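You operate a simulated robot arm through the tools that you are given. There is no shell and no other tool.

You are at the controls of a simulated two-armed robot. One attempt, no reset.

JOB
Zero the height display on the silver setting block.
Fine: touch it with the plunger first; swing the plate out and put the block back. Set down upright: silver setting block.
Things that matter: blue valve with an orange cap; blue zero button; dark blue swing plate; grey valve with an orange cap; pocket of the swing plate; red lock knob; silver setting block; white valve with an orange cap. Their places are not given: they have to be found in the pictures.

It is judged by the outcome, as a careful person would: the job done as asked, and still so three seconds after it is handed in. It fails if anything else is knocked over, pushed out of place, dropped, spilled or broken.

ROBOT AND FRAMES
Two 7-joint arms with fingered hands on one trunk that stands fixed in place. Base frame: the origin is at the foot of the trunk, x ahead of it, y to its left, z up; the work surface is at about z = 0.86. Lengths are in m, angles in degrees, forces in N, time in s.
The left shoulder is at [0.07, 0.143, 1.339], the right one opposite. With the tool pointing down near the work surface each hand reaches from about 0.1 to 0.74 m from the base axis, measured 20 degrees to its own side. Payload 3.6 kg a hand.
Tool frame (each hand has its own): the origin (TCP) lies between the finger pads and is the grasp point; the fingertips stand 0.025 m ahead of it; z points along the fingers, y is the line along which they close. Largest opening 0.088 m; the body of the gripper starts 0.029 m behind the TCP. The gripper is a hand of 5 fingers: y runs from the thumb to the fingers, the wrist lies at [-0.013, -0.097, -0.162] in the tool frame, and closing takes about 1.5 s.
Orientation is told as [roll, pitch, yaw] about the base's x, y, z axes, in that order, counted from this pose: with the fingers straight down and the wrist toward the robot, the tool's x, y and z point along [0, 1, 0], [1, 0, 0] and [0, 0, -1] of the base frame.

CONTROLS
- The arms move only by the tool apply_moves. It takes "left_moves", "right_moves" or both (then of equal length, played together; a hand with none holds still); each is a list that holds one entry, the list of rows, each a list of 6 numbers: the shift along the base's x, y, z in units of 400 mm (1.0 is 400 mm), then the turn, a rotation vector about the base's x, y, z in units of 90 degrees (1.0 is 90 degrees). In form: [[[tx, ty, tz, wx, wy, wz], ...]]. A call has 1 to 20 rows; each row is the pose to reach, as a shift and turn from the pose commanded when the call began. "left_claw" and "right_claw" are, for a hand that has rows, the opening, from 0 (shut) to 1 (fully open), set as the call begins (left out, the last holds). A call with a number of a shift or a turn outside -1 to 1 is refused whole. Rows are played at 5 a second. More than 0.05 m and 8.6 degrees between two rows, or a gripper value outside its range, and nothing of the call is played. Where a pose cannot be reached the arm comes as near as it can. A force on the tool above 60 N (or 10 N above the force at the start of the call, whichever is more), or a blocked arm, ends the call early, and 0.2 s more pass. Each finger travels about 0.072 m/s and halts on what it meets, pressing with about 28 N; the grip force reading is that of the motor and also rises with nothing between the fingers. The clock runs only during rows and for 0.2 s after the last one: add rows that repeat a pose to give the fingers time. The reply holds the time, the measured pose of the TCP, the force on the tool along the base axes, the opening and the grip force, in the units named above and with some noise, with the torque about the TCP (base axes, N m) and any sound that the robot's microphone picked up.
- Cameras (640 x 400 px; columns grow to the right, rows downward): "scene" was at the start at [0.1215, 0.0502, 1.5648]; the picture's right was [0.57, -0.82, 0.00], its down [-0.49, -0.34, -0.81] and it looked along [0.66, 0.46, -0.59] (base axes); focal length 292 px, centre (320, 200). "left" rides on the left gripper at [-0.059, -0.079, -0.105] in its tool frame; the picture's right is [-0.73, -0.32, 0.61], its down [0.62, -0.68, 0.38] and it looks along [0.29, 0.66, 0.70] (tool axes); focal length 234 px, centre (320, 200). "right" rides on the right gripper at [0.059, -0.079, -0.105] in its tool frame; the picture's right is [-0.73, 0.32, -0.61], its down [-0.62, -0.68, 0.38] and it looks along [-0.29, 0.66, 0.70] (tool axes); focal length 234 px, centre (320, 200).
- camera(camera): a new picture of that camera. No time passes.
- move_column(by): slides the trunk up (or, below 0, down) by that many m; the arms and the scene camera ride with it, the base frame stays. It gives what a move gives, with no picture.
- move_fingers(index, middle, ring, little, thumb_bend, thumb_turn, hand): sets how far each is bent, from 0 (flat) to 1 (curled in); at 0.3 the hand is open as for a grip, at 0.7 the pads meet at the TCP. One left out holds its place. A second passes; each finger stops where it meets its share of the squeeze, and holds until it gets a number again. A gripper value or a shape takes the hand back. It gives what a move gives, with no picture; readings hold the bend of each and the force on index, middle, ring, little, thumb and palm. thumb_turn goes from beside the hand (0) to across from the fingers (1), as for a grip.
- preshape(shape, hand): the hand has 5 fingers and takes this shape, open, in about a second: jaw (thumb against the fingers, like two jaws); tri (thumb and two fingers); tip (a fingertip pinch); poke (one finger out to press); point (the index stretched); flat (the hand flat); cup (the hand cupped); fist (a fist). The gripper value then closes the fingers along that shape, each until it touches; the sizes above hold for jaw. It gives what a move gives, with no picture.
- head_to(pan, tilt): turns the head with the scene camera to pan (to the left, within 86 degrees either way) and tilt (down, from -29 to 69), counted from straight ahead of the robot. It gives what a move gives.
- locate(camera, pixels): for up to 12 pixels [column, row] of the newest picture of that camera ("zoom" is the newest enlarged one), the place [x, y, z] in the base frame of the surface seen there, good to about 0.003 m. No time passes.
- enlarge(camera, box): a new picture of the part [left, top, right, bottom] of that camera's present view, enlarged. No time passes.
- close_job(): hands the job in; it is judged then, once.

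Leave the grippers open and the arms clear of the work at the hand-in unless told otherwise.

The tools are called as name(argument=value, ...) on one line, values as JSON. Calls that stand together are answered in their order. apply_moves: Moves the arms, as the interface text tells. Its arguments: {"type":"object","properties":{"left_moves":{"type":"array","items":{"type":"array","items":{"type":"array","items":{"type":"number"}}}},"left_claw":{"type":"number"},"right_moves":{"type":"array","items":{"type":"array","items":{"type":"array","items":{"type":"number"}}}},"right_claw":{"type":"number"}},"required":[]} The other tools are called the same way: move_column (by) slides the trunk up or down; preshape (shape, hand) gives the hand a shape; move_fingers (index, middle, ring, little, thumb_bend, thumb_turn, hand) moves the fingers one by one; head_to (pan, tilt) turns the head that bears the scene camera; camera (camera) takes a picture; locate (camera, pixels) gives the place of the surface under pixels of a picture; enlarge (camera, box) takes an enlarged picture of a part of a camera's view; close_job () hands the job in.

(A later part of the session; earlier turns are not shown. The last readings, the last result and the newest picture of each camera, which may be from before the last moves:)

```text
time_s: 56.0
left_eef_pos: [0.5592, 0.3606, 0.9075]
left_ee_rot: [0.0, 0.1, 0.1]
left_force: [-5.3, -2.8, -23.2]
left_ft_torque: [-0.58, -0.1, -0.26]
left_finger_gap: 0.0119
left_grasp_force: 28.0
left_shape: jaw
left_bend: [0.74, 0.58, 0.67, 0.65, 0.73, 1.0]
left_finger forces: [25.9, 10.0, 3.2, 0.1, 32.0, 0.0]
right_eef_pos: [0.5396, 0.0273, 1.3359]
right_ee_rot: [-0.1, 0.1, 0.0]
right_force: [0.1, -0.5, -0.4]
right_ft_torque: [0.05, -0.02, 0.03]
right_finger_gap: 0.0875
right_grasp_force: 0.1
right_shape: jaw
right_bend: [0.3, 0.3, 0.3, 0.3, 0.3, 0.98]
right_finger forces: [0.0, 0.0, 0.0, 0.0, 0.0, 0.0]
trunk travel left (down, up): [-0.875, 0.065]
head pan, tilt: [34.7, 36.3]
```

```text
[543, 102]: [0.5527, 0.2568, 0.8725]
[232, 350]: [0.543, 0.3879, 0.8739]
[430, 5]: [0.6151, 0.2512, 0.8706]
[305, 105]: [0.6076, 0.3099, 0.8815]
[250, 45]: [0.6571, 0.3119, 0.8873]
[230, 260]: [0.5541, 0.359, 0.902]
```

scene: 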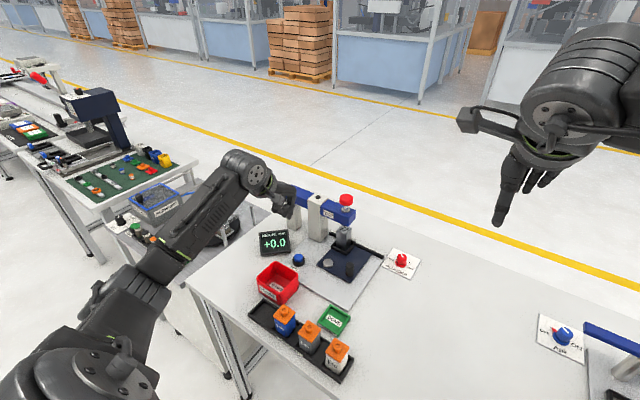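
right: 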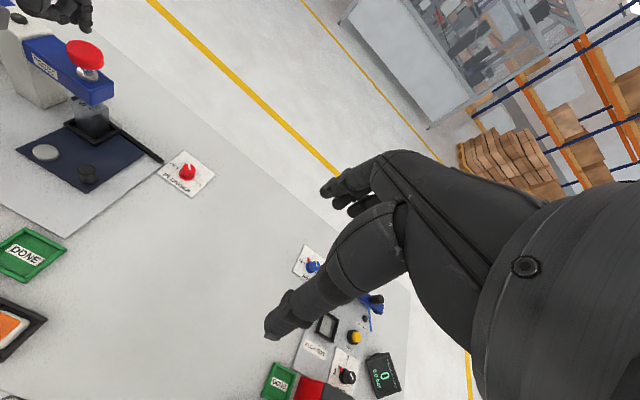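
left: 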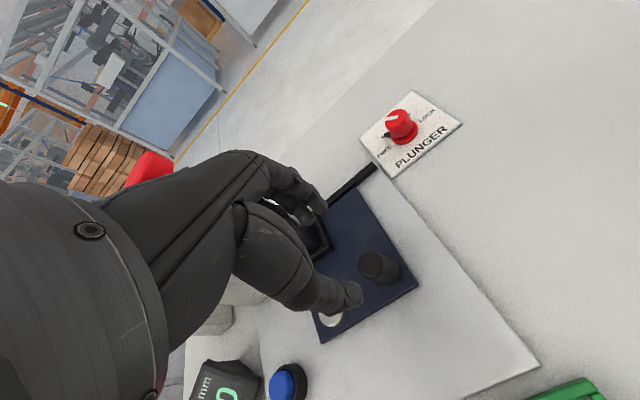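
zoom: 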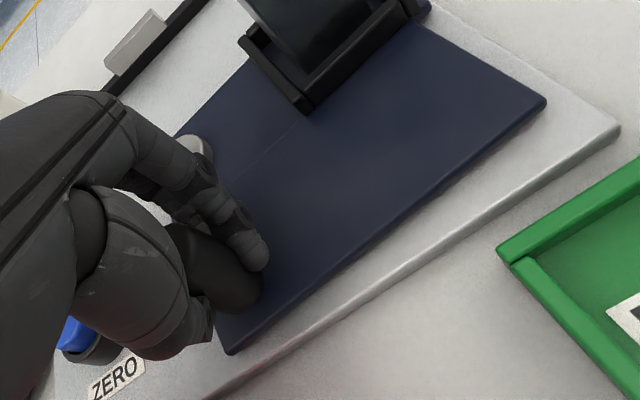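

About 4° remain to the plate's original out position. I'll nudge ~6 mm further in +y, then release.

apply_moves(left_moves=[[[-0.001, 0.005, 0, 0, 0, 0], [-0.002, 0.01, 0, 0, 0, 0], [-0.002, 0.016, 0, 0, 0, 0], [-0.002, 0.016, 0, 0, 0, 0]]])

enlarge(camera="left", box=[250, 100, 490, 320])

```text
time_s: 57.0
left_eef_pos: [0.5596, 0.3643, 0.9073]
left_ee_rot: [0.0, 0.1, 0.2]
left_force: [-2.9, -8.7, -23.6]
left_ft_torque: [-0.65, -0.12, -0.28]
left_finger_gap: 0.0116
left_grasp_force: 28.1
left_shape: jaw
left_bend: [0.74, 0.58, 0.66, 0.65, 0.73, 1.0]
left_finger forces: [29.2, 12.0, 3.5, 0.0, 31.5, 0.1]
right_eef_pos: [0.5407, 0.0253, 1.3367]
right_ee_rot: [0.0, 0.0, 0.0]
right_force: [-0.1, 0.7, -0.1]
right_ft_torque: [0.01, -0.02, -0.01]
right_finger_gap: 0.0877
right_grasp_force: 0.1
right_shape: jaw
right_bend: [0.3, 0.3, 0.3, 0.3, 0.3, 0.98]
right_finger forces: [0.0, 0.0, 0.0, 0.0, 0.0, 0.0]
trunk travel left (down, up): [-0.875, 0.065]
head pan, tilt: [34.7, 36.3]
```

```text
1.82 times, centred on (370, 210) of left
```

zoom: 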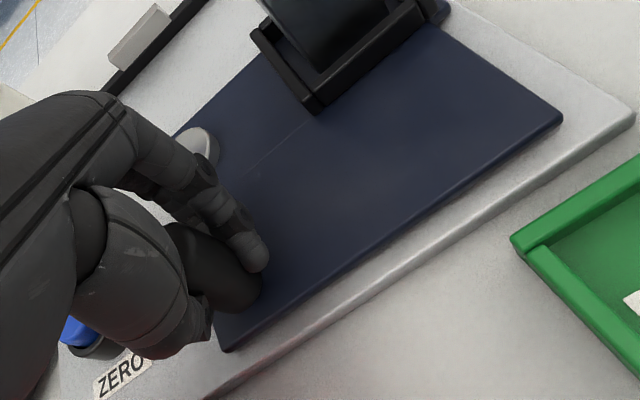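

The plate edge is now parallel to the base edge — fully out. I'll open the hand and rise.

apply_moves(left_moves=[[[0, 0, 0, 0, 0, 0], [0, 0, 0, 0, 0, 0], [0, 0, 0, 0, 0, 0], [0, 0, 0, 0, 0, 0], [0, 0, 0.04, 0, 0, 0], [0, 0, 0.09, 0, 0, 0], [0, 0, 0.16, 0, 0, 0], [0, 0, 0.24, 0, 0, 0], [0, 0, 0.32, 0, 0, 0], [0, 0, 0.375, 0, 0, 0], [0, 0, 0.375, 0, 0, 0]]], left_claw=0.65)

camera(camera="left")

enlarge(camera="scene", box=[270, 200, 400, 310])

```text
time_s: 59.4
left_eef_pos: [0.5575, 0.3655, 1.0592]
left_ee_rot: [0.1, 0.0, 0.1]
left_force: [-0.4, 0.2, -0.5]
left_ft_torque: [-0.02, -0.01, -0.01]
left_finger_gap: 0.0568
left_grasp_force: 0.1
left_shape: jaw
left_bend: [0.28, 0.39, 0.35, 0.36, 0.62, 1.0]
left_finger forces: [0.0, 0.0, 0.0, 0.1, 0.0, 0.1]
right_eef_pos: [0.5378, 0.0271, 1.3383]
right_ee_rot: [0.0, 0.0, 0.0]
right_force: [0.5, 0.4, -0.1]
right_ft_torque: [-0.01, -0.03, 0.0]
right_finger_gap: 0.0877
right_grasp_force: 0.0
right_shape: jaw
right_bend: [0.3, 0.3, 0.3, 0.3, 0.3, 0.98]
right_finger forces: [0.0, 0.0, 0.0, 0.1, 0.0, 0.0]
trunk travel left (down, up): [-0.875, 0.065]
head pan, tilt: [34.7, 36.3]
```

```text
taken
```

left: 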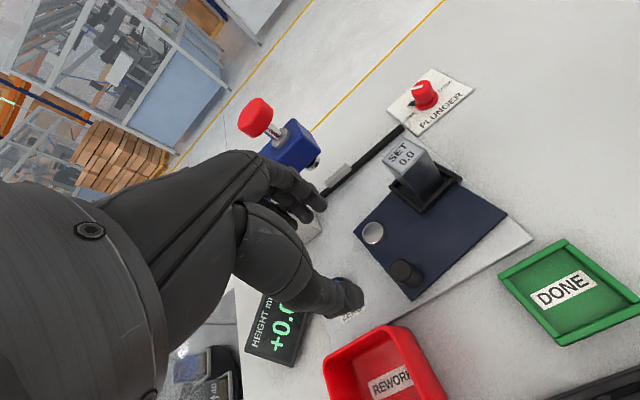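

```text
3.64 times, centred on (335, 255) of scene
```

zoom: 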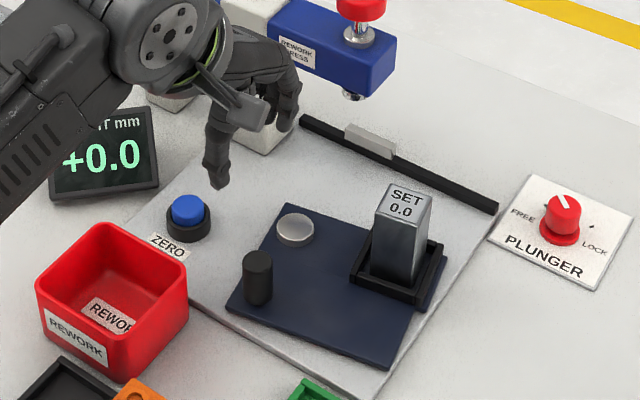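

The plate is out, the block upright, display +0.0. I'll zoom on the block and locate its top corners for the re-grasp.

enlarge(camera="scene", box=[325, 240, 375, 295])

locate(camera="left", pixels=[[402, 153], [388, 168], [383, 152], [415, 152], [410, 140], [405, 165], [428, 190], [395, 188], [425, 207], [458, 180]])

```text
7.27 times, centred on (350, 268) of scene
```

zoom: 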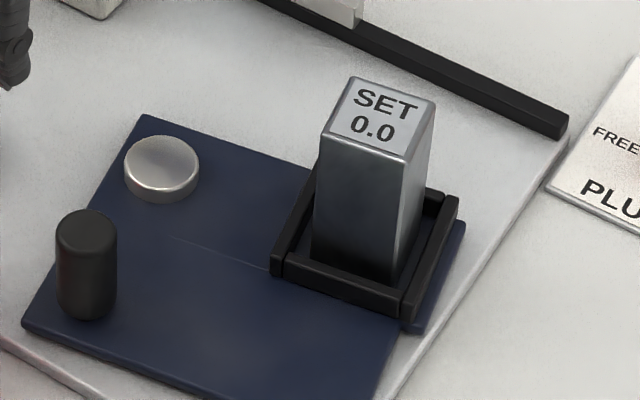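

```text
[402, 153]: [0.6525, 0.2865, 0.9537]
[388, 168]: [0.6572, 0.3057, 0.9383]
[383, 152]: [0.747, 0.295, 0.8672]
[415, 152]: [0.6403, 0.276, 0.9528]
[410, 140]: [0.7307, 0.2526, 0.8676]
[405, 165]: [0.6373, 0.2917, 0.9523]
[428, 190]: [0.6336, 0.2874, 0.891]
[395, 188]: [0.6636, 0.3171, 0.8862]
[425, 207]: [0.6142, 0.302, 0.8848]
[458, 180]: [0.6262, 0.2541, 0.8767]
```

locate(camera="zoom", pixels=[[353, 80], [434, 102], [323, 132], [408, 160], [380, 118], [276, 258], [404, 300], [440, 195], [315, 180], [86, 222], [162, 152], [24, 325]])

```text
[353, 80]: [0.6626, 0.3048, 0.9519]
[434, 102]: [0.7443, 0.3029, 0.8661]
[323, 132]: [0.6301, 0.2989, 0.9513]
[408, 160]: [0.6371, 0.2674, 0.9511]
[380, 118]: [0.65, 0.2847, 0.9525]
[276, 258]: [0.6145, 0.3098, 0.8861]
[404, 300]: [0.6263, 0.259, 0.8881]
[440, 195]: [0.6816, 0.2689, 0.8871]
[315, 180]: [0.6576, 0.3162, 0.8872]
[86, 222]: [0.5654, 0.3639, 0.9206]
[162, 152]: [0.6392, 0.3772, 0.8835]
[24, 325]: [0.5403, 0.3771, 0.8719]
```

The plate isn't fully back: it drifted to ~11° short of its original out position when I opened the hand. I'll push the handle the rest of the way in +y with a poke finger; first shape the hand and position it on the −y side of the post.

preshape(shape="poke", hand="left")

apply_moves(left_moves=[[[0.005, -0.05, -0.0, 0, 0, 0], [0.01, -0.115, -0.02, 0, 0, 0], [0.01, -0.115, -0.08, 0, 0, 0], [0.01, -0.115, -0.16, 0, 0, 0], [0.01, -0.115, -0.24, 0, 0, 0], [0.01, -0.115, -0.24, 0, 0, 0]]])

camera(camera="left")

enlarge(camera="scene", box=[270, 200, 400, 310])

enlarge(camera="right", box=[0, 50, 200, 250])

```text
time_s: 60.3
left_eef_pos: [0.5583, 0.3657, 1.0597]
left_ee_rot: [0.0, 0.1, 0.1]
left_force: [0.4, -0.1, -0.2]
left_ft_torque: [0.03, 0.0, 0.02]
left_finger_gap: 0.0001
left_grasp_force: 0.2
left_shape: poke
left_bend: [0.7, 0.7, 0.99, 0.99, 1.0, 1.0]
left_finger forces: [0.0, 0.0, 0.0, 0.0, 0.0, 0.1]
right_eef_pos: [0.5377, 0.0258, 1.3384]
right_ee_rot: [-0.1, 0.0, 0.0]
right_force: [0.1, 0.3, 0.1]
right_ft_torque: [0.0, 0.01, 0.0]
right_finger_gap: 0.0877
right_grasp_force: 0.1
right_shape: jaw
right_bend: [0.3, 0.3, 0.3, 0.3, 0.3, 0.98]
right_finger forces: [0.1, 0.1, 0.1, 0.0, 0.0, 0.1]
trunk travel left (down, up): [-0.875, 0.065]
head pan, tilt: [34.7, 36.3]
```

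```text
time_s: 61.7
left_eef_pos: [0.5624, 0.3192, 0.9622]
left_ee_rot: [-0.1, 0.0, 0.0]
left_force: [-0.4, 0.6, -0.1]
left_ft_torque: [0.01, -0.01, -0.03]
left_finger_gap: 0.0
left_grasp_force: 0.1
left_shape: poke
left_bend: [0.7, 0.7, 0.99, 0.99, 1.0, 1.0]
left_finger forces: [0.0, 0.0, 0.1, 0.1, 0.1, 0.0]
right_eef_pos: [0.5368, 0.0249, 1.337]
right_ee_rot: [0.0, 0.0, -0.1]
right_force: [-0.4, -0.4, -0.6]
right_ft_torque: [0.01, -0.01, -0.02]
right_finger_gap: 0.0875
right_grasp_force: 0.1
right_shape: jaw
right_bend: [0.3, 0.3, 0.3, 0.3, 0.3, 0.98]
right_finger forces: [0.0, 0.0, 0.0, 0.1, 0.0, 0.1]
trunk travel left (down, up): [-0.875, 0.065]
head pan, tilt: [34.7, 36.3]
```

```text
taken
```

left: 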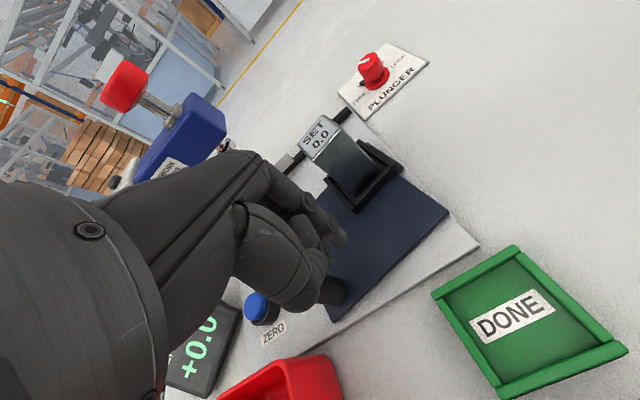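

```text
3.64 times, centred on (335, 255) of scene
```

zoom: 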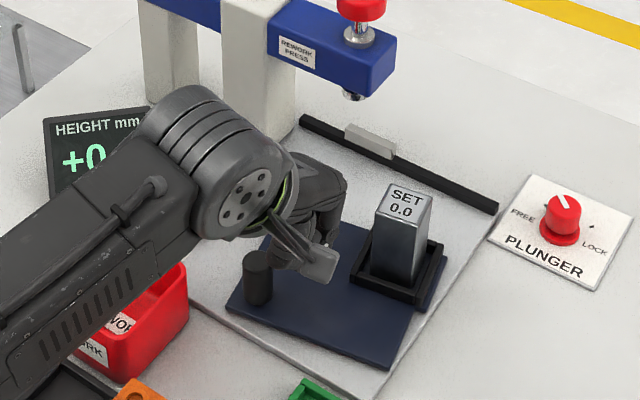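

```text
2.00 times, centred on (100, 150) of right
```

zoom: 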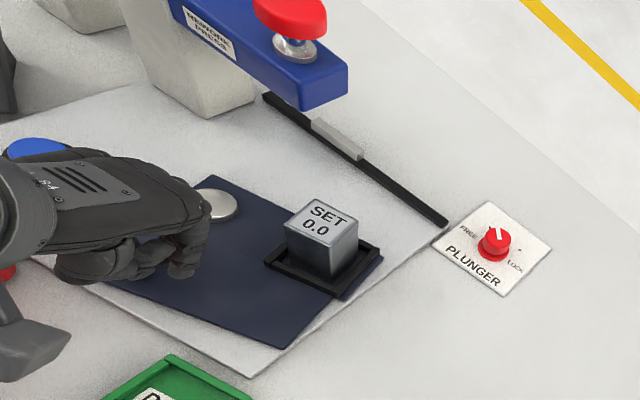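

locate(camera="left", pixels=[[340, 243], [335, 238], [328, 245], [336, 288], [342, 290], [330, 285], [318, 270], [325, 255], [300, 300], [322, 225]])

enlarge(camera="left", box=[270, 180, 400, 330])

```text
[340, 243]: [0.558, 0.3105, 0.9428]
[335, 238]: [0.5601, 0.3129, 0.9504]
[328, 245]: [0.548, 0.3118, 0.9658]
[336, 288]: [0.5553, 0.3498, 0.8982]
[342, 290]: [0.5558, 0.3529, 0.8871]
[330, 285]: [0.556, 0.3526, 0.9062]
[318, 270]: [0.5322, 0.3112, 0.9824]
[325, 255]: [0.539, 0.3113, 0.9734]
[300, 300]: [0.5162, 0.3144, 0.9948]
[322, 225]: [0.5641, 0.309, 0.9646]
```

```text
2.67 times, centred on (335, 255) of left
```

zoom: 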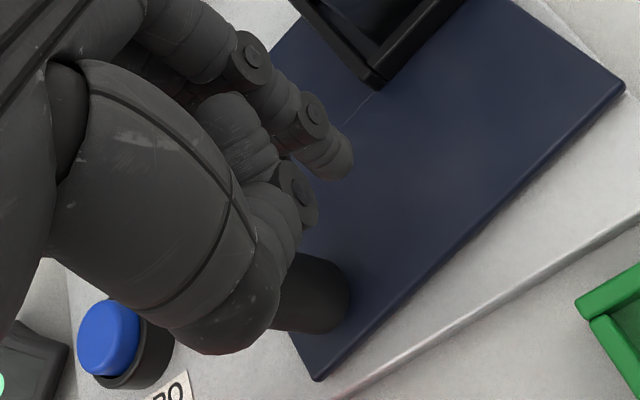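

The middle finger is ~1.2 cm on the −y side of the post. I'll lower to TCP z≈0.930 (tips ≈0.908, below the post top 0.922) and check for contact.

apply_moves(left_moves=[[[0, 0, -0.03, 0, 0, 0], [0, 0, -0.06, 0, 0, 0], [0, 0, -0.08, 0, 0, 0], [0, 0, -0.08, 0, 0, 0]]])

enlarge(camera="left", box=[270, 180, 400, 330])

enlarge(camera="right", box=[0, 90, 120, 200])

```text
time_s: 62.7
left_eef_pos: [0.5613, 0.3192, 0.9312]
left_ee_rot: [0.1, 0.0, 0.1]
left_force: [0.1, 0.0, -0.4]
left_ft_torque: [0.03, 0.01, -0.04]
left_finger_gap: 0.0
left_grasp_force: 0.1
left_shape: poke
left_bend: [0.7, 0.7, 0.99, 0.99, 1.0, 1.0]
left_finger forces: [0.0, 0.1, 0.1, 0.0, 0.1, 0.0]
right_eef_pos: [0.5367, 0.026, 1.3375]
right_ee_rot: [0.0, 0.0, 0.0]
right_force: [0.5, 0.1, 0.0]
right_ft_torque: [-0.01, 0.0, -0.01]
right_finger_gap: 0.0875
right_grasp_force: 0.1
right_shape: jaw
right_bend: [0.3, 0.3, 0.3, 0.3, 0.3, 0.98]
right_finger forces: [0.1, 0.0, 0.2, 0.0, 0.0, 0.0]
trunk travel left (down, up): [-0.875, 0.065]
head pan, tilt: [34.7, 36.3]
```

```text
2.67 times, centred on (335, 255) of left
```

zoom: 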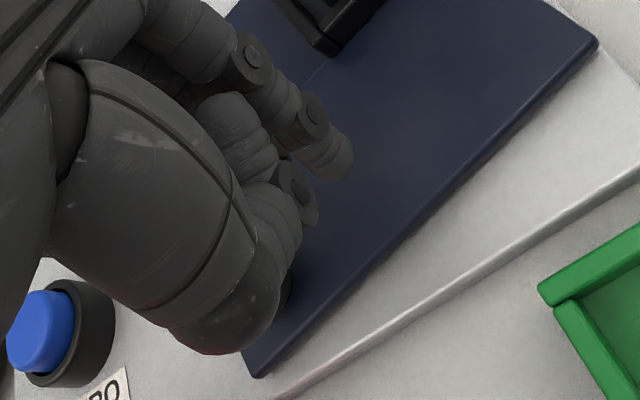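

```text
3.64 times, centred on (60, 145) of right
```

zoom: 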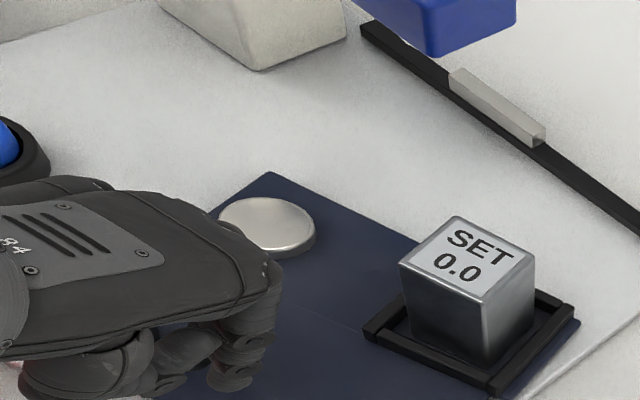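

No contact. Pushing in +y by 18 mm, slowly.

apply_moves(left_moves=[[[0, 0.01, 0, 0, 0, 0], [0, 0.02, 0, 0, 0, 0], [0, 0.028, 0, 0, 0, 0], [0, 0.034, 0, 0, 0, 0], [0, 0.04, 0, 0, 0, 0], [0, 0.045, 0, 0, 0, 0], [0, 0.045, 0, 0, 0, 0]]])

enlarge(camera="left", box=[270, 130, 450, 330])

enlarge(camera="scene", box=[270, 200, 400, 310])

```text
time_s: 64.3
left_eef_pos: [0.5623, 0.3358, 0.9318]
left_ee_rot: [0.0, 0.0, 0.1]
left_force: [0.0, 0.0, 0.9]
left_ft_torque: [-0.02, 0.03, 0.03]
left_finger_gap: 0.0
left_grasp_force: 0.1
left_shape: poke
left_bend: [0.7, 0.7, 0.99, 0.99, 1.0, 1.0]
left_finger forces: [0.0, 0.3, 0.0, 0.1, 0.0, 0.0]
right_eef_pos: [0.5375, 0.0258, 1.3385]
right_ee_rot: [0.1, -0.1, 0.0]
right_force: [0.6, -0.2, -0.8]
right_ft_torque: [0.0, 0.0, 0.01]
right_finger_gap: 0.0877
right_grasp_force: 0.1
right_shape: jaw
right_bend: [0.3, 0.3, 0.3, 0.3, 0.3, 0.98]
right_finger forces: [0.1, 0.0, 0.0, 0.1, 0.1, 0.0]
trunk travel left (down, up): [-0.875, 0.065]
head pan, tilt: [34.7, 36.3]
```

```text
2.00 times, centred on (360, 230) of left
```

zoom: 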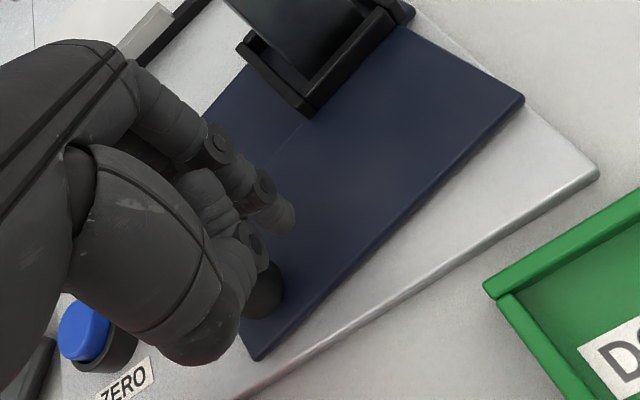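

```text
3.64 times, centred on (335, 255) of scene
```

zoom: 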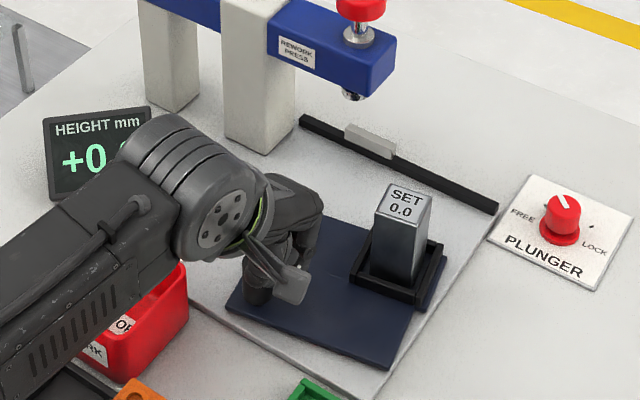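

Nearly touching. Pushing 13 mm more in +y.

apply_moves(left_moves=[[[0, 0.007, 0, 0, 0, 0], [0, 0.014, 0, 0, 0, 0], [0, 0.02, 0, 0, 0, 0], [0, 0.026, 0, 0, 0, 0], [0, 0.032, 0, 0, 0, 0], [0, 0.032, 0, 0, 0, 0]]])

enlarge(camera="left", box=[270, 130, 450, 330])

enlarge(camera="scene", box=[270, 200, 400, 310])

```text
time_s: 65.7
left_eef_pos: [0.5616, 0.3493, 0.9316]
left_ee_rot: [0.0, 0.1, 0.2]
left_force: [-0.4, 0.6, 0.3]
left_ft_torque: [0.0, 0.0, 0.02]
left_finger_gap: 0.0
left_grasp_force: 0.0
left_shape: poke
left_bend: [0.7, 0.7, 0.99, 0.99, 1.0, 1.0]
left_finger forces: [0.0, 0.0, 0.0, 0.1, 0.0, 0.0]
right_eef_pos: [0.5376, 0.0252, 1.3378]
right_ee_rot: [0.0, 0.0, 0.0]
right_force: [0.7, -0.4, 0.8]
right_ft_torque: [-0.01, 0.01, 0.0]
right_finger_gap: 0.0877
right_grasp_force: 0.1
right_shape: jaw
right_bend: [0.3, 0.3, 0.3, 0.3, 0.3, 0.98]
right_finger forces: [0.1, 0.0, 0.1, 0.0, 0.0, 0.2]
trunk travel left (down, up): [-0.875, 0.065]
head pan, tilt: [34.7, 36.3]
```

```text
2.00 times, centred on (360, 230) of left
```

zoom: 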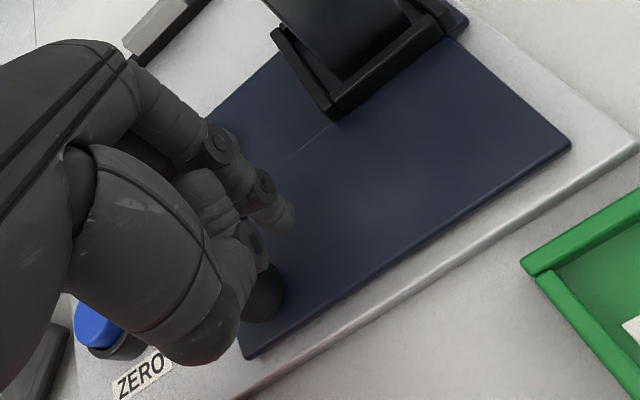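

```text
3.64 times, centred on (335, 255) of scene
```

zoom: 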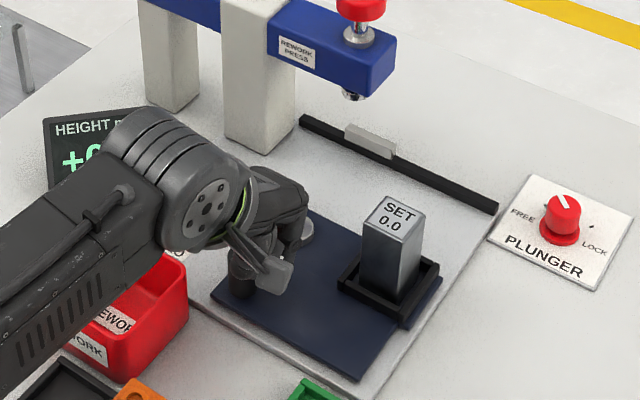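

The plate followed easily. Checking its angle by locating its near edge corners.

locate(camera="zoom", pixels=[[214, 298], [360, 377], [440, 275], [340, 282], [400, 318], [436, 265], [394, 228], [363, 218], [393, 195], [423, 212]])

```text
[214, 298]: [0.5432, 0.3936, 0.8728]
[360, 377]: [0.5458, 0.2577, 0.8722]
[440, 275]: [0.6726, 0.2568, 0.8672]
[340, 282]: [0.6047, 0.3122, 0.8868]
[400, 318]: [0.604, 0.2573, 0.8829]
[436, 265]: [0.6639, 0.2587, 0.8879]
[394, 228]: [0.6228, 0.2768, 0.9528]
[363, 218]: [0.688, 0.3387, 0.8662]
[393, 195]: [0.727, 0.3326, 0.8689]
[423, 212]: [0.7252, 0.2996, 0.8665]
```

The plate is back at its original out position (within ~1°). I'll back off −y slightly, rise, and re-open the hand to jaw.

apply_moves(left_moves=[[[0, -0.02, 0, 0, 0, 0], [0, -0.04, 0, 0, 0, 0], [0, -0.04, 0.06, 0, 0, 0], [0, -0.04, 0.14, 0, 0, 0], [0, -0.04, 0.22, 0, 0, 0], [0, -0.04, 0.3, 0, 0, 0], [-0.06, -0.04, 0.36, 0, 0, 0], [-0.06, -0.04, 0.36, 0, 0, 0]]])

preshape(shape="jaw", hand="left")

camera(camera="scene")

enlarge(camera="scene", box=[310, 230, 390, 310])

```text
time_s: 67.5
left_eef_pos: [0.5381, 0.3331, 1.0753]
left_ee_rot: [0.1, 0.0, 0.0]
left_force: [-1.2, 0.6, -1.6]
left_ft_torque: [0.01, 0.0, 0.01]
left_finger_gap: 0.0
left_grasp_force: 0.0
left_shape: poke
left_bend: [0.7, 0.7, 0.99, 0.99, 1.0, 1.0]
left_finger forces: [0.0, 0.0, 0.0, 0.0, 0.0, 0.0]
right_eef_pos: [0.5371, 0.0248, 1.337]
right_ee_rot: [0.0, 0.0, 0.0]
right_force: [0.3, 1.6, -0.4]
right_ft_torque: [0.02, 0.04, 0.0]
right_finger_gap: 0.0875
right_grasp_force: 0.2
right_shape: jaw
right_bend: [0.3, 0.3, 0.3, 0.3, 0.3, 0.98]
right_finger forces: [0.0, 0.0, 0.0, 0.0, 0.1, 0.0]
trunk travel left (down, up): [-0.875, 0.065]
head pan, tilt: [34.7, 36.3]
```

```text
time_s: 68.4
left_eef_pos: [0.5373, 0.3335, 1.075]
left_ee_rot: [0.0, 0.0, 0.1]
left_force: [-0.5, 0.3, 1.1]
left_ft_torque: [0.04, 0.0, -0.01]
left_finger_gap: 0.0876
left_grasp_force: 0.1
left_shape: jaw
left_bend: [0.3, 0.3, 0.3, 0.3, 0.3, 0.98]
left_finger forces: [0.1, 0.1, 0.0, 0.1, 0.1, 0.0]
right_eef_pos: [0.5383, 0.025, 1.3389]
right_ee_rot: [0.0, 0.0, 0.1]
right_force: [-0.6, 0.6, -0.1]
right_ft_torque: [0.02, 0.0, -0.02]
right_finger_gap: 0.0877
right_grasp_force: 0.0
right_shape: jaw
right_bend: [0.3, 0.3, 0.3, 0.3, 0.3, 0.98]
right_finger forces: [0.1, 0.1, 0.0, 0.1, 0.1, 0.1]
trunk travel left (down, up): [-0.875, 0.065]
head pan, tilt: [34.7, 36.3]
```

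```text
taken
```

scene: 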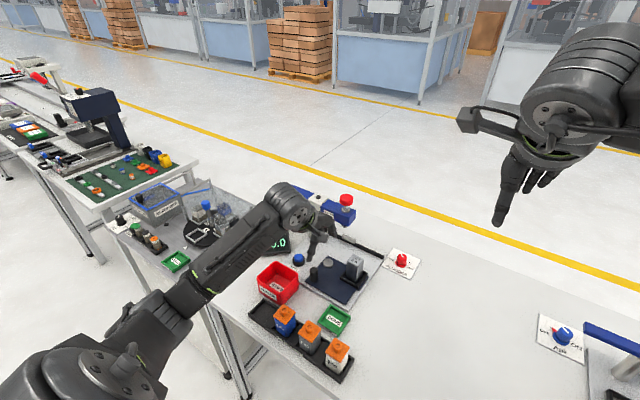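

```text
5.00 times, centred on (350, 270) of scene
```

zoom: 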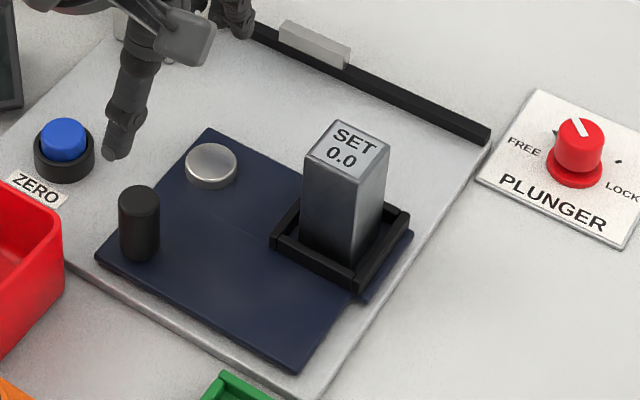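

Plate stays out. Locating the block's top corners for the grasp.

locate(camera="zoom", pixels=[[338, 125], [385, 142], [309, 157], [359, 176], [347, 150], [305, 165], [360, 182], [330, 145], [365, 150]])

```text
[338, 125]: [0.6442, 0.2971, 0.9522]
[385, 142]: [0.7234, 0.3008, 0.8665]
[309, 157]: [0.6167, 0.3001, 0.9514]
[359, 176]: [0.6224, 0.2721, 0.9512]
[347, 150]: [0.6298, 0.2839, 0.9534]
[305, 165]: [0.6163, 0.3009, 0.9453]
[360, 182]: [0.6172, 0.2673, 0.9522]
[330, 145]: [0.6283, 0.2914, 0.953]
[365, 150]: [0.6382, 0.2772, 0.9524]
```

Block centre ≈ (0.633,0.284), yaw ≈ 1°. I'll go over it at z≈1.06 with 0.6 opening, lower to TCP z≈0.985 and check.

apply_moves(left_moves=[[[0.06, -0.03, -0.01, 0, 0, 0], [0.12, -0.06, -0.02, 0, 0, 0], [0.18, -0.09, -0.03, 0, 0, 0], [0.234, -0.1225, -0.04, 0, 0, 0], [0.234, -0.1225, -0.1, 0, 0, 0], [0.234, -0.1225, -0.17, 0, 0, 0], [0.234, -0.1225, -0.22, 0, 0, 0], [0.234, -0.1225, -0.22, 0, 0, 0]]], left_claw=0.6)

camera(camera="left")

enlarge(camera="left", box=[260, 150, 440, 310])

```text
time_s: 70.2
left_eef_pos: [0.6321, 0.2848, 0.9876]
left_ee_rot: [0.0, -0.2, 0.1]
left_force: [0.6, -0.2, 0.7]
left_ft_torque: [-0.01, 0.02, 0.0]
left_finger_gap: 0.0532
left_grasp_force: 0.1
left_shape: jaw
left_bend: [0.29, 0.4, 0.37, 0.43, 0.64, 1.0]
left_finger forces: [0.0, 0.0, 0.1, 0.1, 0.1, 0.0]
right_eef_pos: [0.5371, 0.0258, 1.3378]
right_ee_rot: [0.0, 0.1, 0.1]
right_force: [-0.7, 0.0, 0.0]
right_ft_torque: [-0.01, 0.01, -0.02]
right_finger_gap: 0.0875
right_grasp_force: 0.1
right_shape: jaw
right_bend: [0.3, 0.3, 0.3, 0.3, 0.3, 0.98]
right_finger forces: [0.0, 0.0, 0.0, 0.1, 0.0, 0.1]
trunk travel left (down, up): [-0.875, 0.065]
head pan, tilt: [34.7, 36.3]
```

```text
taken
```

left: 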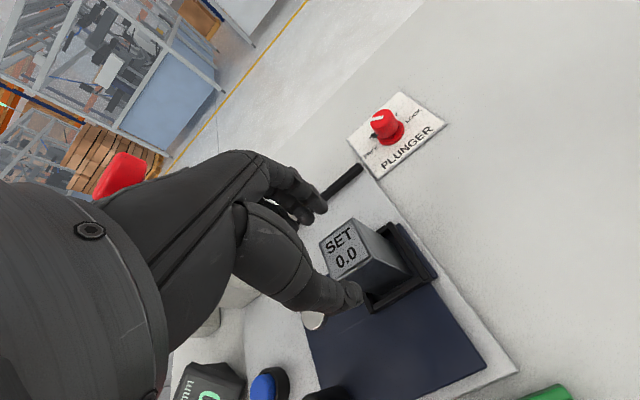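

```text
2.50 times, centred on (350, 230) of left
```

zoom: 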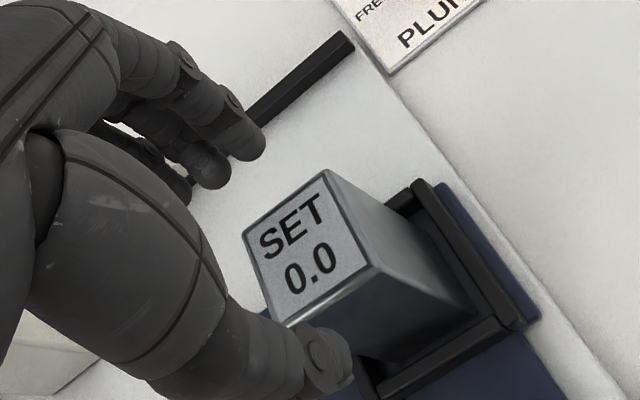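

locate(camera="zoom", pixels=[[327, 175], [372, 262], [246, 235], [290, 320], [310, 245], [250, 155], [262, 140], [325, 350], [340, 365], [215, 180]])

```text
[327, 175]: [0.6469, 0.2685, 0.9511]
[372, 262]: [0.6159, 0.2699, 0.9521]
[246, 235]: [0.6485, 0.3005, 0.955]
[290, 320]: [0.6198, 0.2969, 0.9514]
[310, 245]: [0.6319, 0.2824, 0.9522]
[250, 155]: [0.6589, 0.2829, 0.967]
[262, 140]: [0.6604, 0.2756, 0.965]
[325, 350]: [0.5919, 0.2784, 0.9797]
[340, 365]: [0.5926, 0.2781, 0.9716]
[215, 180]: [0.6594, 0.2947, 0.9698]
```

Block centre (0.632,0.2845) is centred in the hand. Lowering to TCP z≈0.950 and closing.

apply_moves(left_moves=[[[0, 0, -0.03, 0, 0, 0], [0, 0, -0.06, 0, 0, 0], [0, 0, -0.085, 0, 0, 0], [0, 0, -0.094, 0, 0, 0], [0, 0, -0.094, 0, 0, 0]]], left_claw=0.6)

apply_moves(left_moves=[[[0, 0, 0, 0, 0, 0], [0, 0, 0, 0, 0, 0], [0, 0, 0, 0, 0, 0], [0, 0, 0, 0, 0, 0], [0, 0, 0, 0, 0, 0], [0, 0, 0, 0, 0, 0], [0, 0, 0, 0, 0, 0], [0, 0, 0, 0, 0, 0]]], left_claw=0)

enlarge(camera="left", box=[260, 150, 440, 310])

```text
time_s: 71.4
left_eef_pos: [0.6313, 0.2845, 0.9493]
left_ee_rot: [0.1, -0.1, 0.1]
left_force: [-0.2, -0.2, -0.7]
left_ft_torque: [-0.01, -0.03, 0.01]
left_finger_gap: 0.0529
left_grasp_force: 0.1
left_shape: jaw
left_bend: [0.29, 0.4, 0.37, 0.43, 0.64, 1.0]
left_finger forces: [0.0, 0.0, 0.1, 0.1, 0.0, 0.0]
right_eef_pos: [0.537, 0.0256, 1.3388]
right_ee_rot: [0.0, 0.1, 0.0]
right_force: [0.3, 0.2, 0.0]
right_ft_torque: [-0.02, 0.0, -0.01]
right_finger_gap: 0.0877
right_grasp_force: 0.0
right_shape: jaw
right_bend: [0.3, 0.3, 0.3, 0.3, 0.3, 0.98]
right_finger forces: [0.0, 0.0, 0.0, 0.0, 0.0, 0.0]
trunk travel left (down, up): [-0.875, 0.065]
head pan, tilt: [34.7, 36.3]
```

```text
time_s: 73.2
left_eef_pos: [0.6308, 0.2862, 0.9481]
left_ee_rot: [0.0, 0.0, 0.1]
left_force: [-0.6, 0.2, -0.5]
left_ft_torque: [0.0, 0.02, 0.0]
left_finger_gap: 0.0315
left_grasp_force: 27.7
left_shape: jaw
left_bend: [0.74, 0.49, 0.54, 0.51, 0.75, 1.0]
left_finger forces: [15.4, 8.1, 0.1, 0.0, 23.9, 0.0]
right_eef_pos: [0.5381, 0.0257, 1.338]
right_ee_rot: [0.0, 0.1, 0.0]
right_force: [-0.3, -0.1, -0.7]
right_ft_torque: [-0.02, 0.01, 0.01]
right_finger_gap: 0.0878
right_grasp_force: 0.0
right_shape: jaw
right_bend: [0.3, 0.3, 0.3, 0.3, 0.3, 0.98]
right_finger forces: [0.1, 0.0, 0.0, 0.0, 0.1, 0.0]
trunk travel left (down, up): [-0.875, 0.065]
head pan, tilt: [34.7, 36.3]
```

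```text
2.50 times, centred on (350, 230) of left
```

zoom: 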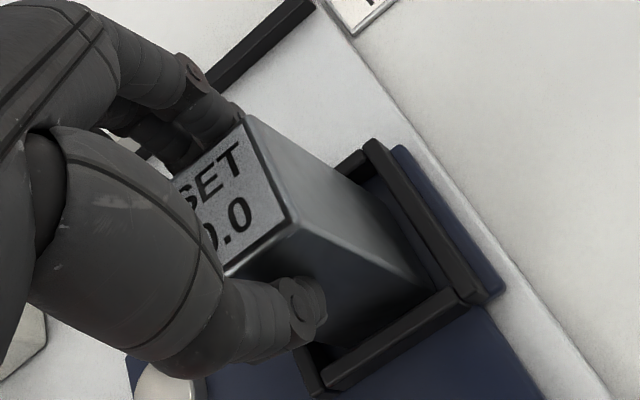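

Firm grip (15/8/24 N). Lifting straight up and carrying the block back above its rack slot.

apply_moves(left_moves=[[[0, 0, 0.03, 0, 0, 0], [0, 0, 0.08, 0, 0, 0], [0, 0, 0.16, 0, 0, 0], [0, 0, 0.24, 0, 0, 0], [0, 0, 0.28, 0, 0, 0], [-0.0716, 0.0436, 0.28, 0, 0, 0], [-0.1431, 0.0873, 0.28, 0, 0, 0], [-0.2147, 0.1309, 0.28, 0, 0, 0], [-0.2863, 0.1745, 0.28, 0, 0, 0], [-0.3578, 0.2181, 0.28, 0, 0, 0], [-0.4294, 0.2618, 0.28, 0, 0, 0], [-0.5009, 0.3054, 0.28, 0, 0, 0], [-0.5725, 0.349, 0.28, 0, 0, 0], [-0.5725, 0.349, 0.28, 0, 0, 0]]])

camera(camera="left")

enlarge(camera="scene", box=[225, 220, 335, 330])

enlarge(camera="left", box=[260, 150, 460, 350])

```text
time_s: 76.2
left_eef_pos: [0.4026, 0.4241, 1.0616]
left_ee_rot: [0.0, -0.1, 0.2]
left_force: [0.7, -0.1, -3.4]
left_ft_torque: [-0.01, 0.02, 0.04]
left_finger_gap: 0.031
left_grasp_force: 27.8
left_shape: jaw
left_bend: [0.74, 0.49, 0.54, 0.51, 0.75, 1.0]
left_finger forces: [15.8, 8.3, 0.0, 0.0, 24.0, 0.0]
right_eef_pos: [0.5386, 0.0254, 1.337]
right_ee_rot: [-0.1, 0.1, 0.0]
right_force: [0.5, -0.5, 0.2]
right_ft_torque: [0.02, 0.01, 0.01]
right_finger_gap: 0.0877
right_grasp_force: 0.2
right_shape: jaw
right_bend: [0.3, 0.3, 0.3, 0.3, 0.3, 0.98]
right_finger forces: [0.1, 0.0, 0.0, 0.1, 0.0, 0.0]
trunk travel left (down, up): [-0.875, 0.065]
head pan, tilt: [34.7, 36.3]
```

```text
taken
```

left: 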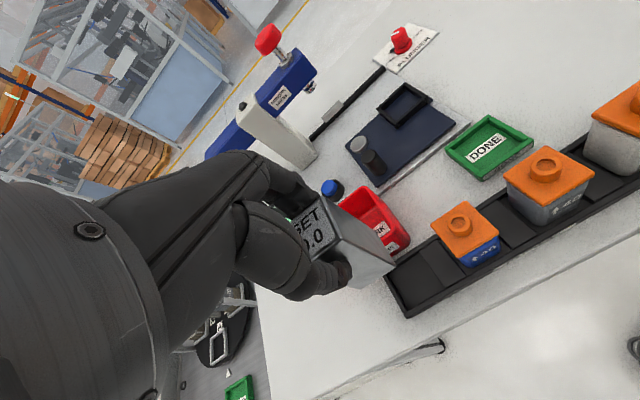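

```text
3.64 times, centred on (280, 275) of scene
```

zoom: 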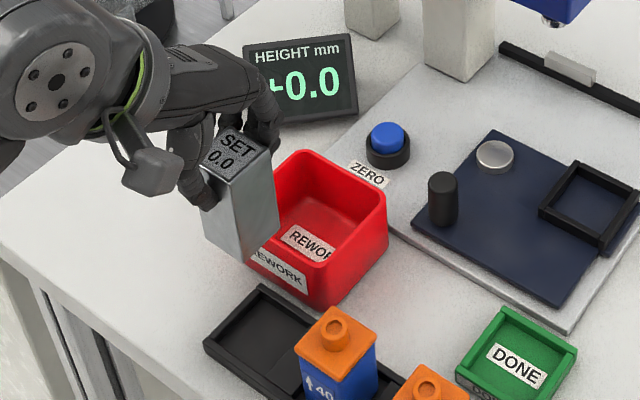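

```text
2.00 times, centred on (360, 250) of left
```

zoom: 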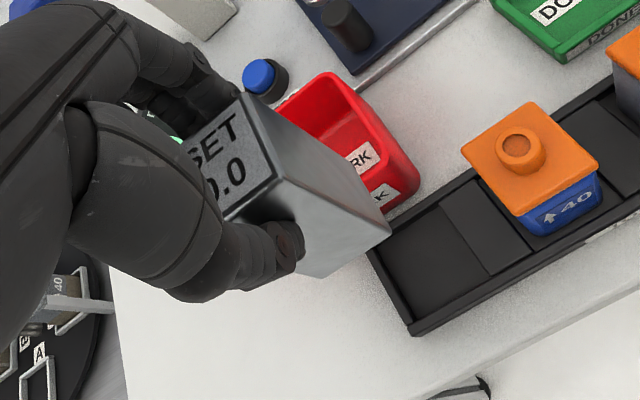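

The empty slot is visible. I'll locate the slot's rim, floor and divider plus the block's bottom corner.

locate(camera="zoom", pixels=[[372, 255], [412, 328], [378, 250], [418, 318], [440, 208], [492, 272], [430, 260], [386, 228], [320, 275], [400, 290], [465, 235], [385, 243]])

enlarge(camera="scene", box=[240, 285, 320, 345])

```text
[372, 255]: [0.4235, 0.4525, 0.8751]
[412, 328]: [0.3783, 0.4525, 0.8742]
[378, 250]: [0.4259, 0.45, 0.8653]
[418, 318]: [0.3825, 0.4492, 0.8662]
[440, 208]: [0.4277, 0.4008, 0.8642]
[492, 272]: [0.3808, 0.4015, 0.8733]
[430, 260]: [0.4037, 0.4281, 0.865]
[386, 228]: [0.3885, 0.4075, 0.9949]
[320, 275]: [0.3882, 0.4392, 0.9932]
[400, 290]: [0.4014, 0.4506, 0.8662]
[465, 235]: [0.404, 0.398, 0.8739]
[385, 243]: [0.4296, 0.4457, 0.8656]
```

```text
6.67 times, centred on (280, 315) of scene
```

zoom: 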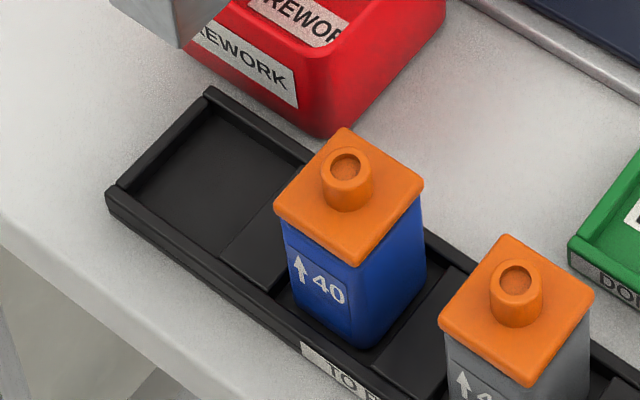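

The slot spans x 0.381–0.428, y 0.4015–0.450; the block's bottom is at x 0.388–0.421, y 0.4075–0.4395 — well inside. Lowering to just above the slot floor.

apply_moves(left_moves=[[[0, 0.002, -0.07, 0, 0, 0], [0, 0.003, -0.14, 0, 0, 0], [0, 0.003, -0.2, 0, 0, 0], [0, 0.003, -0.24, 0, 0, 0], [0, 0.003, -0.27, 0, 0, 0], [0, 0.003, -0.285, 0, 0, 0], [0, 0.003, -0.285, 0, 0, 0]]])

enlarge(camera="left", box=[260, 150, 460, 350])

enlarge(camera="scene", box=[225, 250, 325, 340])

```text
time_s: 77.8
left_eef_pos: [0.4035, 0.4251, 0.947]
left_ee_rot: [0.0, -0.1, 0.2]
left_force: [-0.4, 0.3, -3.3]
left_ft_torque: [0.02, 0.01, 0.02]
left_finger_gap: 0.031
left_grasp_force: 28.0
left_shape: jaw
left_bend: [0.74, 0.49, 0.54, 0.51, 0.75, 1.0]
left_finger forces: [15.8, 8.3, 0.0, 0.0, 24.0, 0.0]
right_eef_pos: [0.5369, 0.0258, 1.3383]
right_ee_rot: [0.0, -0.1, -0.1]
right_force: [0.4, 0.4, -0.2]
right_ft_torque: [-0.02, -0.03, -0.03]
right_finger_gap: 0.0874
right_grasp_force: 0.1
right_shape: jaw
right_bend: [0.3, 0.3, 0.3, 0.3, 0.3, 0.98]
right_finger forces: [0.0, 0.0, 0.0, 0.1, 0.0, 0.0]
trunk travel left (down, up): [-0.875, 0.065]
head pan, tilt: [34.7, 36.3]
```

```text
2.00 times, centred on (360, 250) of left
```

zoom: 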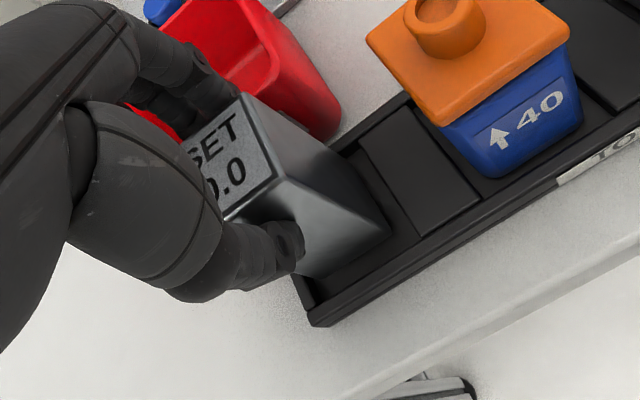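

```text
4.44 times, centred on (275, 295) of scene
```

zoom: 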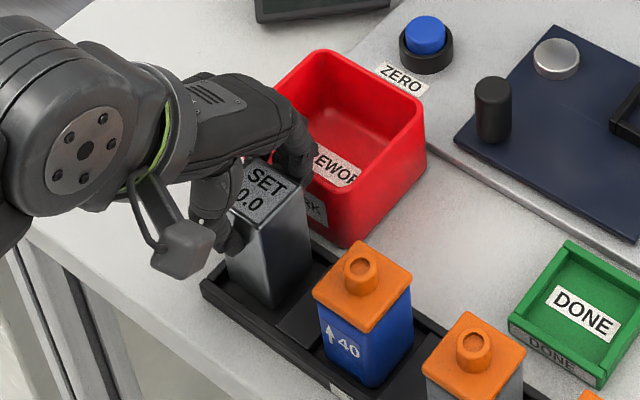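

The block is inside the slot, a few mm above the floor. Lowering the last ~7 mm gently.

apply_moves(left_moves=[[[0, 0, -0.006, 0, 0, 0], [0, 0, -0.011, 0, 0, 0], [0, 0, -0.015, 0, 0, 0], [0, 0, -0.018, 0, 0, 0], [0, 0, -0.018, 0, 0, 0]]])

enlarge(camera="left", box=[260, 150, 460, 350])

```text
time_s: 79.0
left_eef_pos: [0.4035, 0.4265, 0.9392]
left_ee_rot: [0.0, 0.0, 0.1]
left_force: [0.4, 0.3, -2.6]
left_ft_torque: [-0.01, 0.01, -0.04]
left_finger_gap: 0.0309
left_grasp_force: 28.8
left_shape: jaw
left_bend: [0.74, 0.49, 0.54, 0.51, 0.75, 1.0]
left_finger forces: [15.8, 8.3, 0.0, 0.1, 23.9, 0.0]
right_eef_pos: [0.5376, 0.0263, 1.3377]
right_ee_rot: [0.0, -0.1, -0.1]
right_force: [-0.3, 0.6, 1.0]
right_ft_torque: [0.01, 0.03, 0.04]
right_finger_gap: 0.0874
right_grasp_force: 0.0
right_shape: jaw
right_bend: [0.3, 0.3, 0.3, 0.3, 0.3, 0.98]
right_finger forces: [0.0, 0.0, 0.0, 0.0, 0.1, 0.0]
trunk travel left (down, up): [-0.875, 0.065]
head pan, tilt: [34.7, 36.3]
```

```text
2.00 times, centred on (360, 250) of left
```

zoom: 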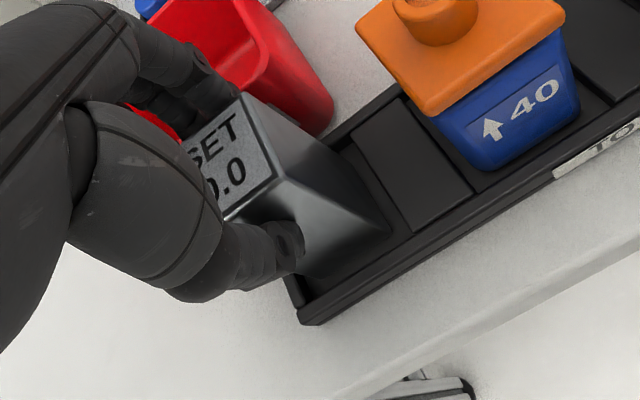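

Still carrying the weight (−2.6 N), so not yet on the floor. Lowering another 2 mm.

apply_moves(left_moves=[[[0, 0, -0.002, 0, 0, 0], [0, 0, -0.004, 0, 0, 0], [0, 0, -0.005, 0, 0, 0], [0, 0, -0.005, 0, 0, 0]]])

```text
time_s: 80.0
left_eef_pos: [0.4027, 0.4261, 0.9388]
left_ee_rot: [0.1, -0.1, 0.1]
left_force: [0.5, 2.4, 6.2]
left_ft_torque: [0.06, -0.09, 0.01]
left_finger_gap: 0.0314
left_grasp_force: 28.2
left_shape: jaw
left_bend: [0.74, 0.49, 0.54, 0.51, 0.75, 1.0]
left_finger forces: [16.4, 8.9, 0.0, 0.0, 24.6, 0.1]
right_eef_pos: [0.5368, 0.0258, 1.3387]
right_ee_rot: [0.0, 0.1, 0.0]
right_force: [-0.6, -0.3, -0.3]
right_ft_torque: [0.01, 0.04, 0.0]
right_finger_gap: 0.0877
right_grasp_force: 0.2
right_shape: jaw
right_bend: [0.3, 0.3, 0.3, 0.3, 0.3, 0.98]
right_finger forces: [0.1, 0.0, 0.0, 0.1, 0.1, 0.0]
trunk travel left (down, up): [-0.875, 0.065]
head pan, tilt: [34.7, 36.3]
```

Contact: force is now +6 N, block seated. Opening to 0.52 (limited, because of the bin), then checking before rising.

apply_moves(left_moves=[[[0, 0, 0.002, 0, 0, 0], [0, 0, 0.002, 0, 0, 0], [0, 0, 0.002, 0, 0, 0], [0, 0, 0.002, 0, 0, 0], [0, 0, 0.002, 0, 0, 0]]], left_claw=0.52)

enlarge(camera="left", box=[260, 150, 460, 350])

enlarge(camera="scene", box=[225, 250, 325, 340])

```text
time_s: 81.2
left_eef_pos: [0.4016, 0.4243, 0.9394]
left_ee_rot: [0.0, 0.0, 0.1]
left_force: [-0.5, -0.1, -0.2]
left_ft_torque: [-0.01, 0.04, -0.01]
left_finger_gap: 0.0452
left_grasp_force: 0.1
left_shape: jaw
left_bend: [0.74, 0.44, 0.4, 0.42, 0.69, 1.0]
left_finger forces: [0.0, 0.0, 0.1, 0.1, 0.1, 0.0]
right_eef_pos: [0.5372, 0.0262, 1.3385]
right_ee_rot: [0.0, 0.0, 0.0]
right_force: [0.7, -0.7, 0.3]
right_ft_torque: [0.03, -0.01, 0.04]
right_finger_gap: 0.0877
right_grasp_force: 0.2
right_shape: jaw
right_bend: [0.3, 0.3, 0.3, 0.3, 0.3, 0.98]
right_finger forces: [0.0, 0.1, 0.0, 0.0, 0.0, 0.0]
trunk travel left (down, up): [-0.875, 0.065]
head pan, tilt: [34.7, 36.3]
```

```text
2.00 times, centred on (360, 250) of left
```

zoom: 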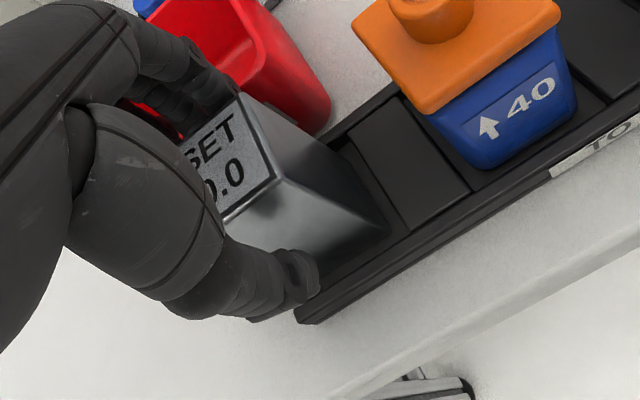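

```text
4.44 times, centred on (275, 295) of scene
```

zoom: 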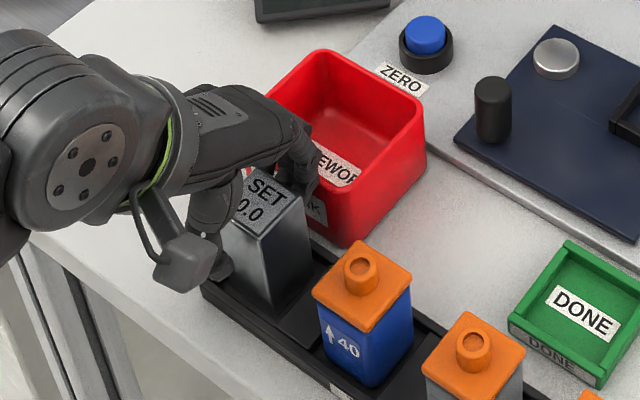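

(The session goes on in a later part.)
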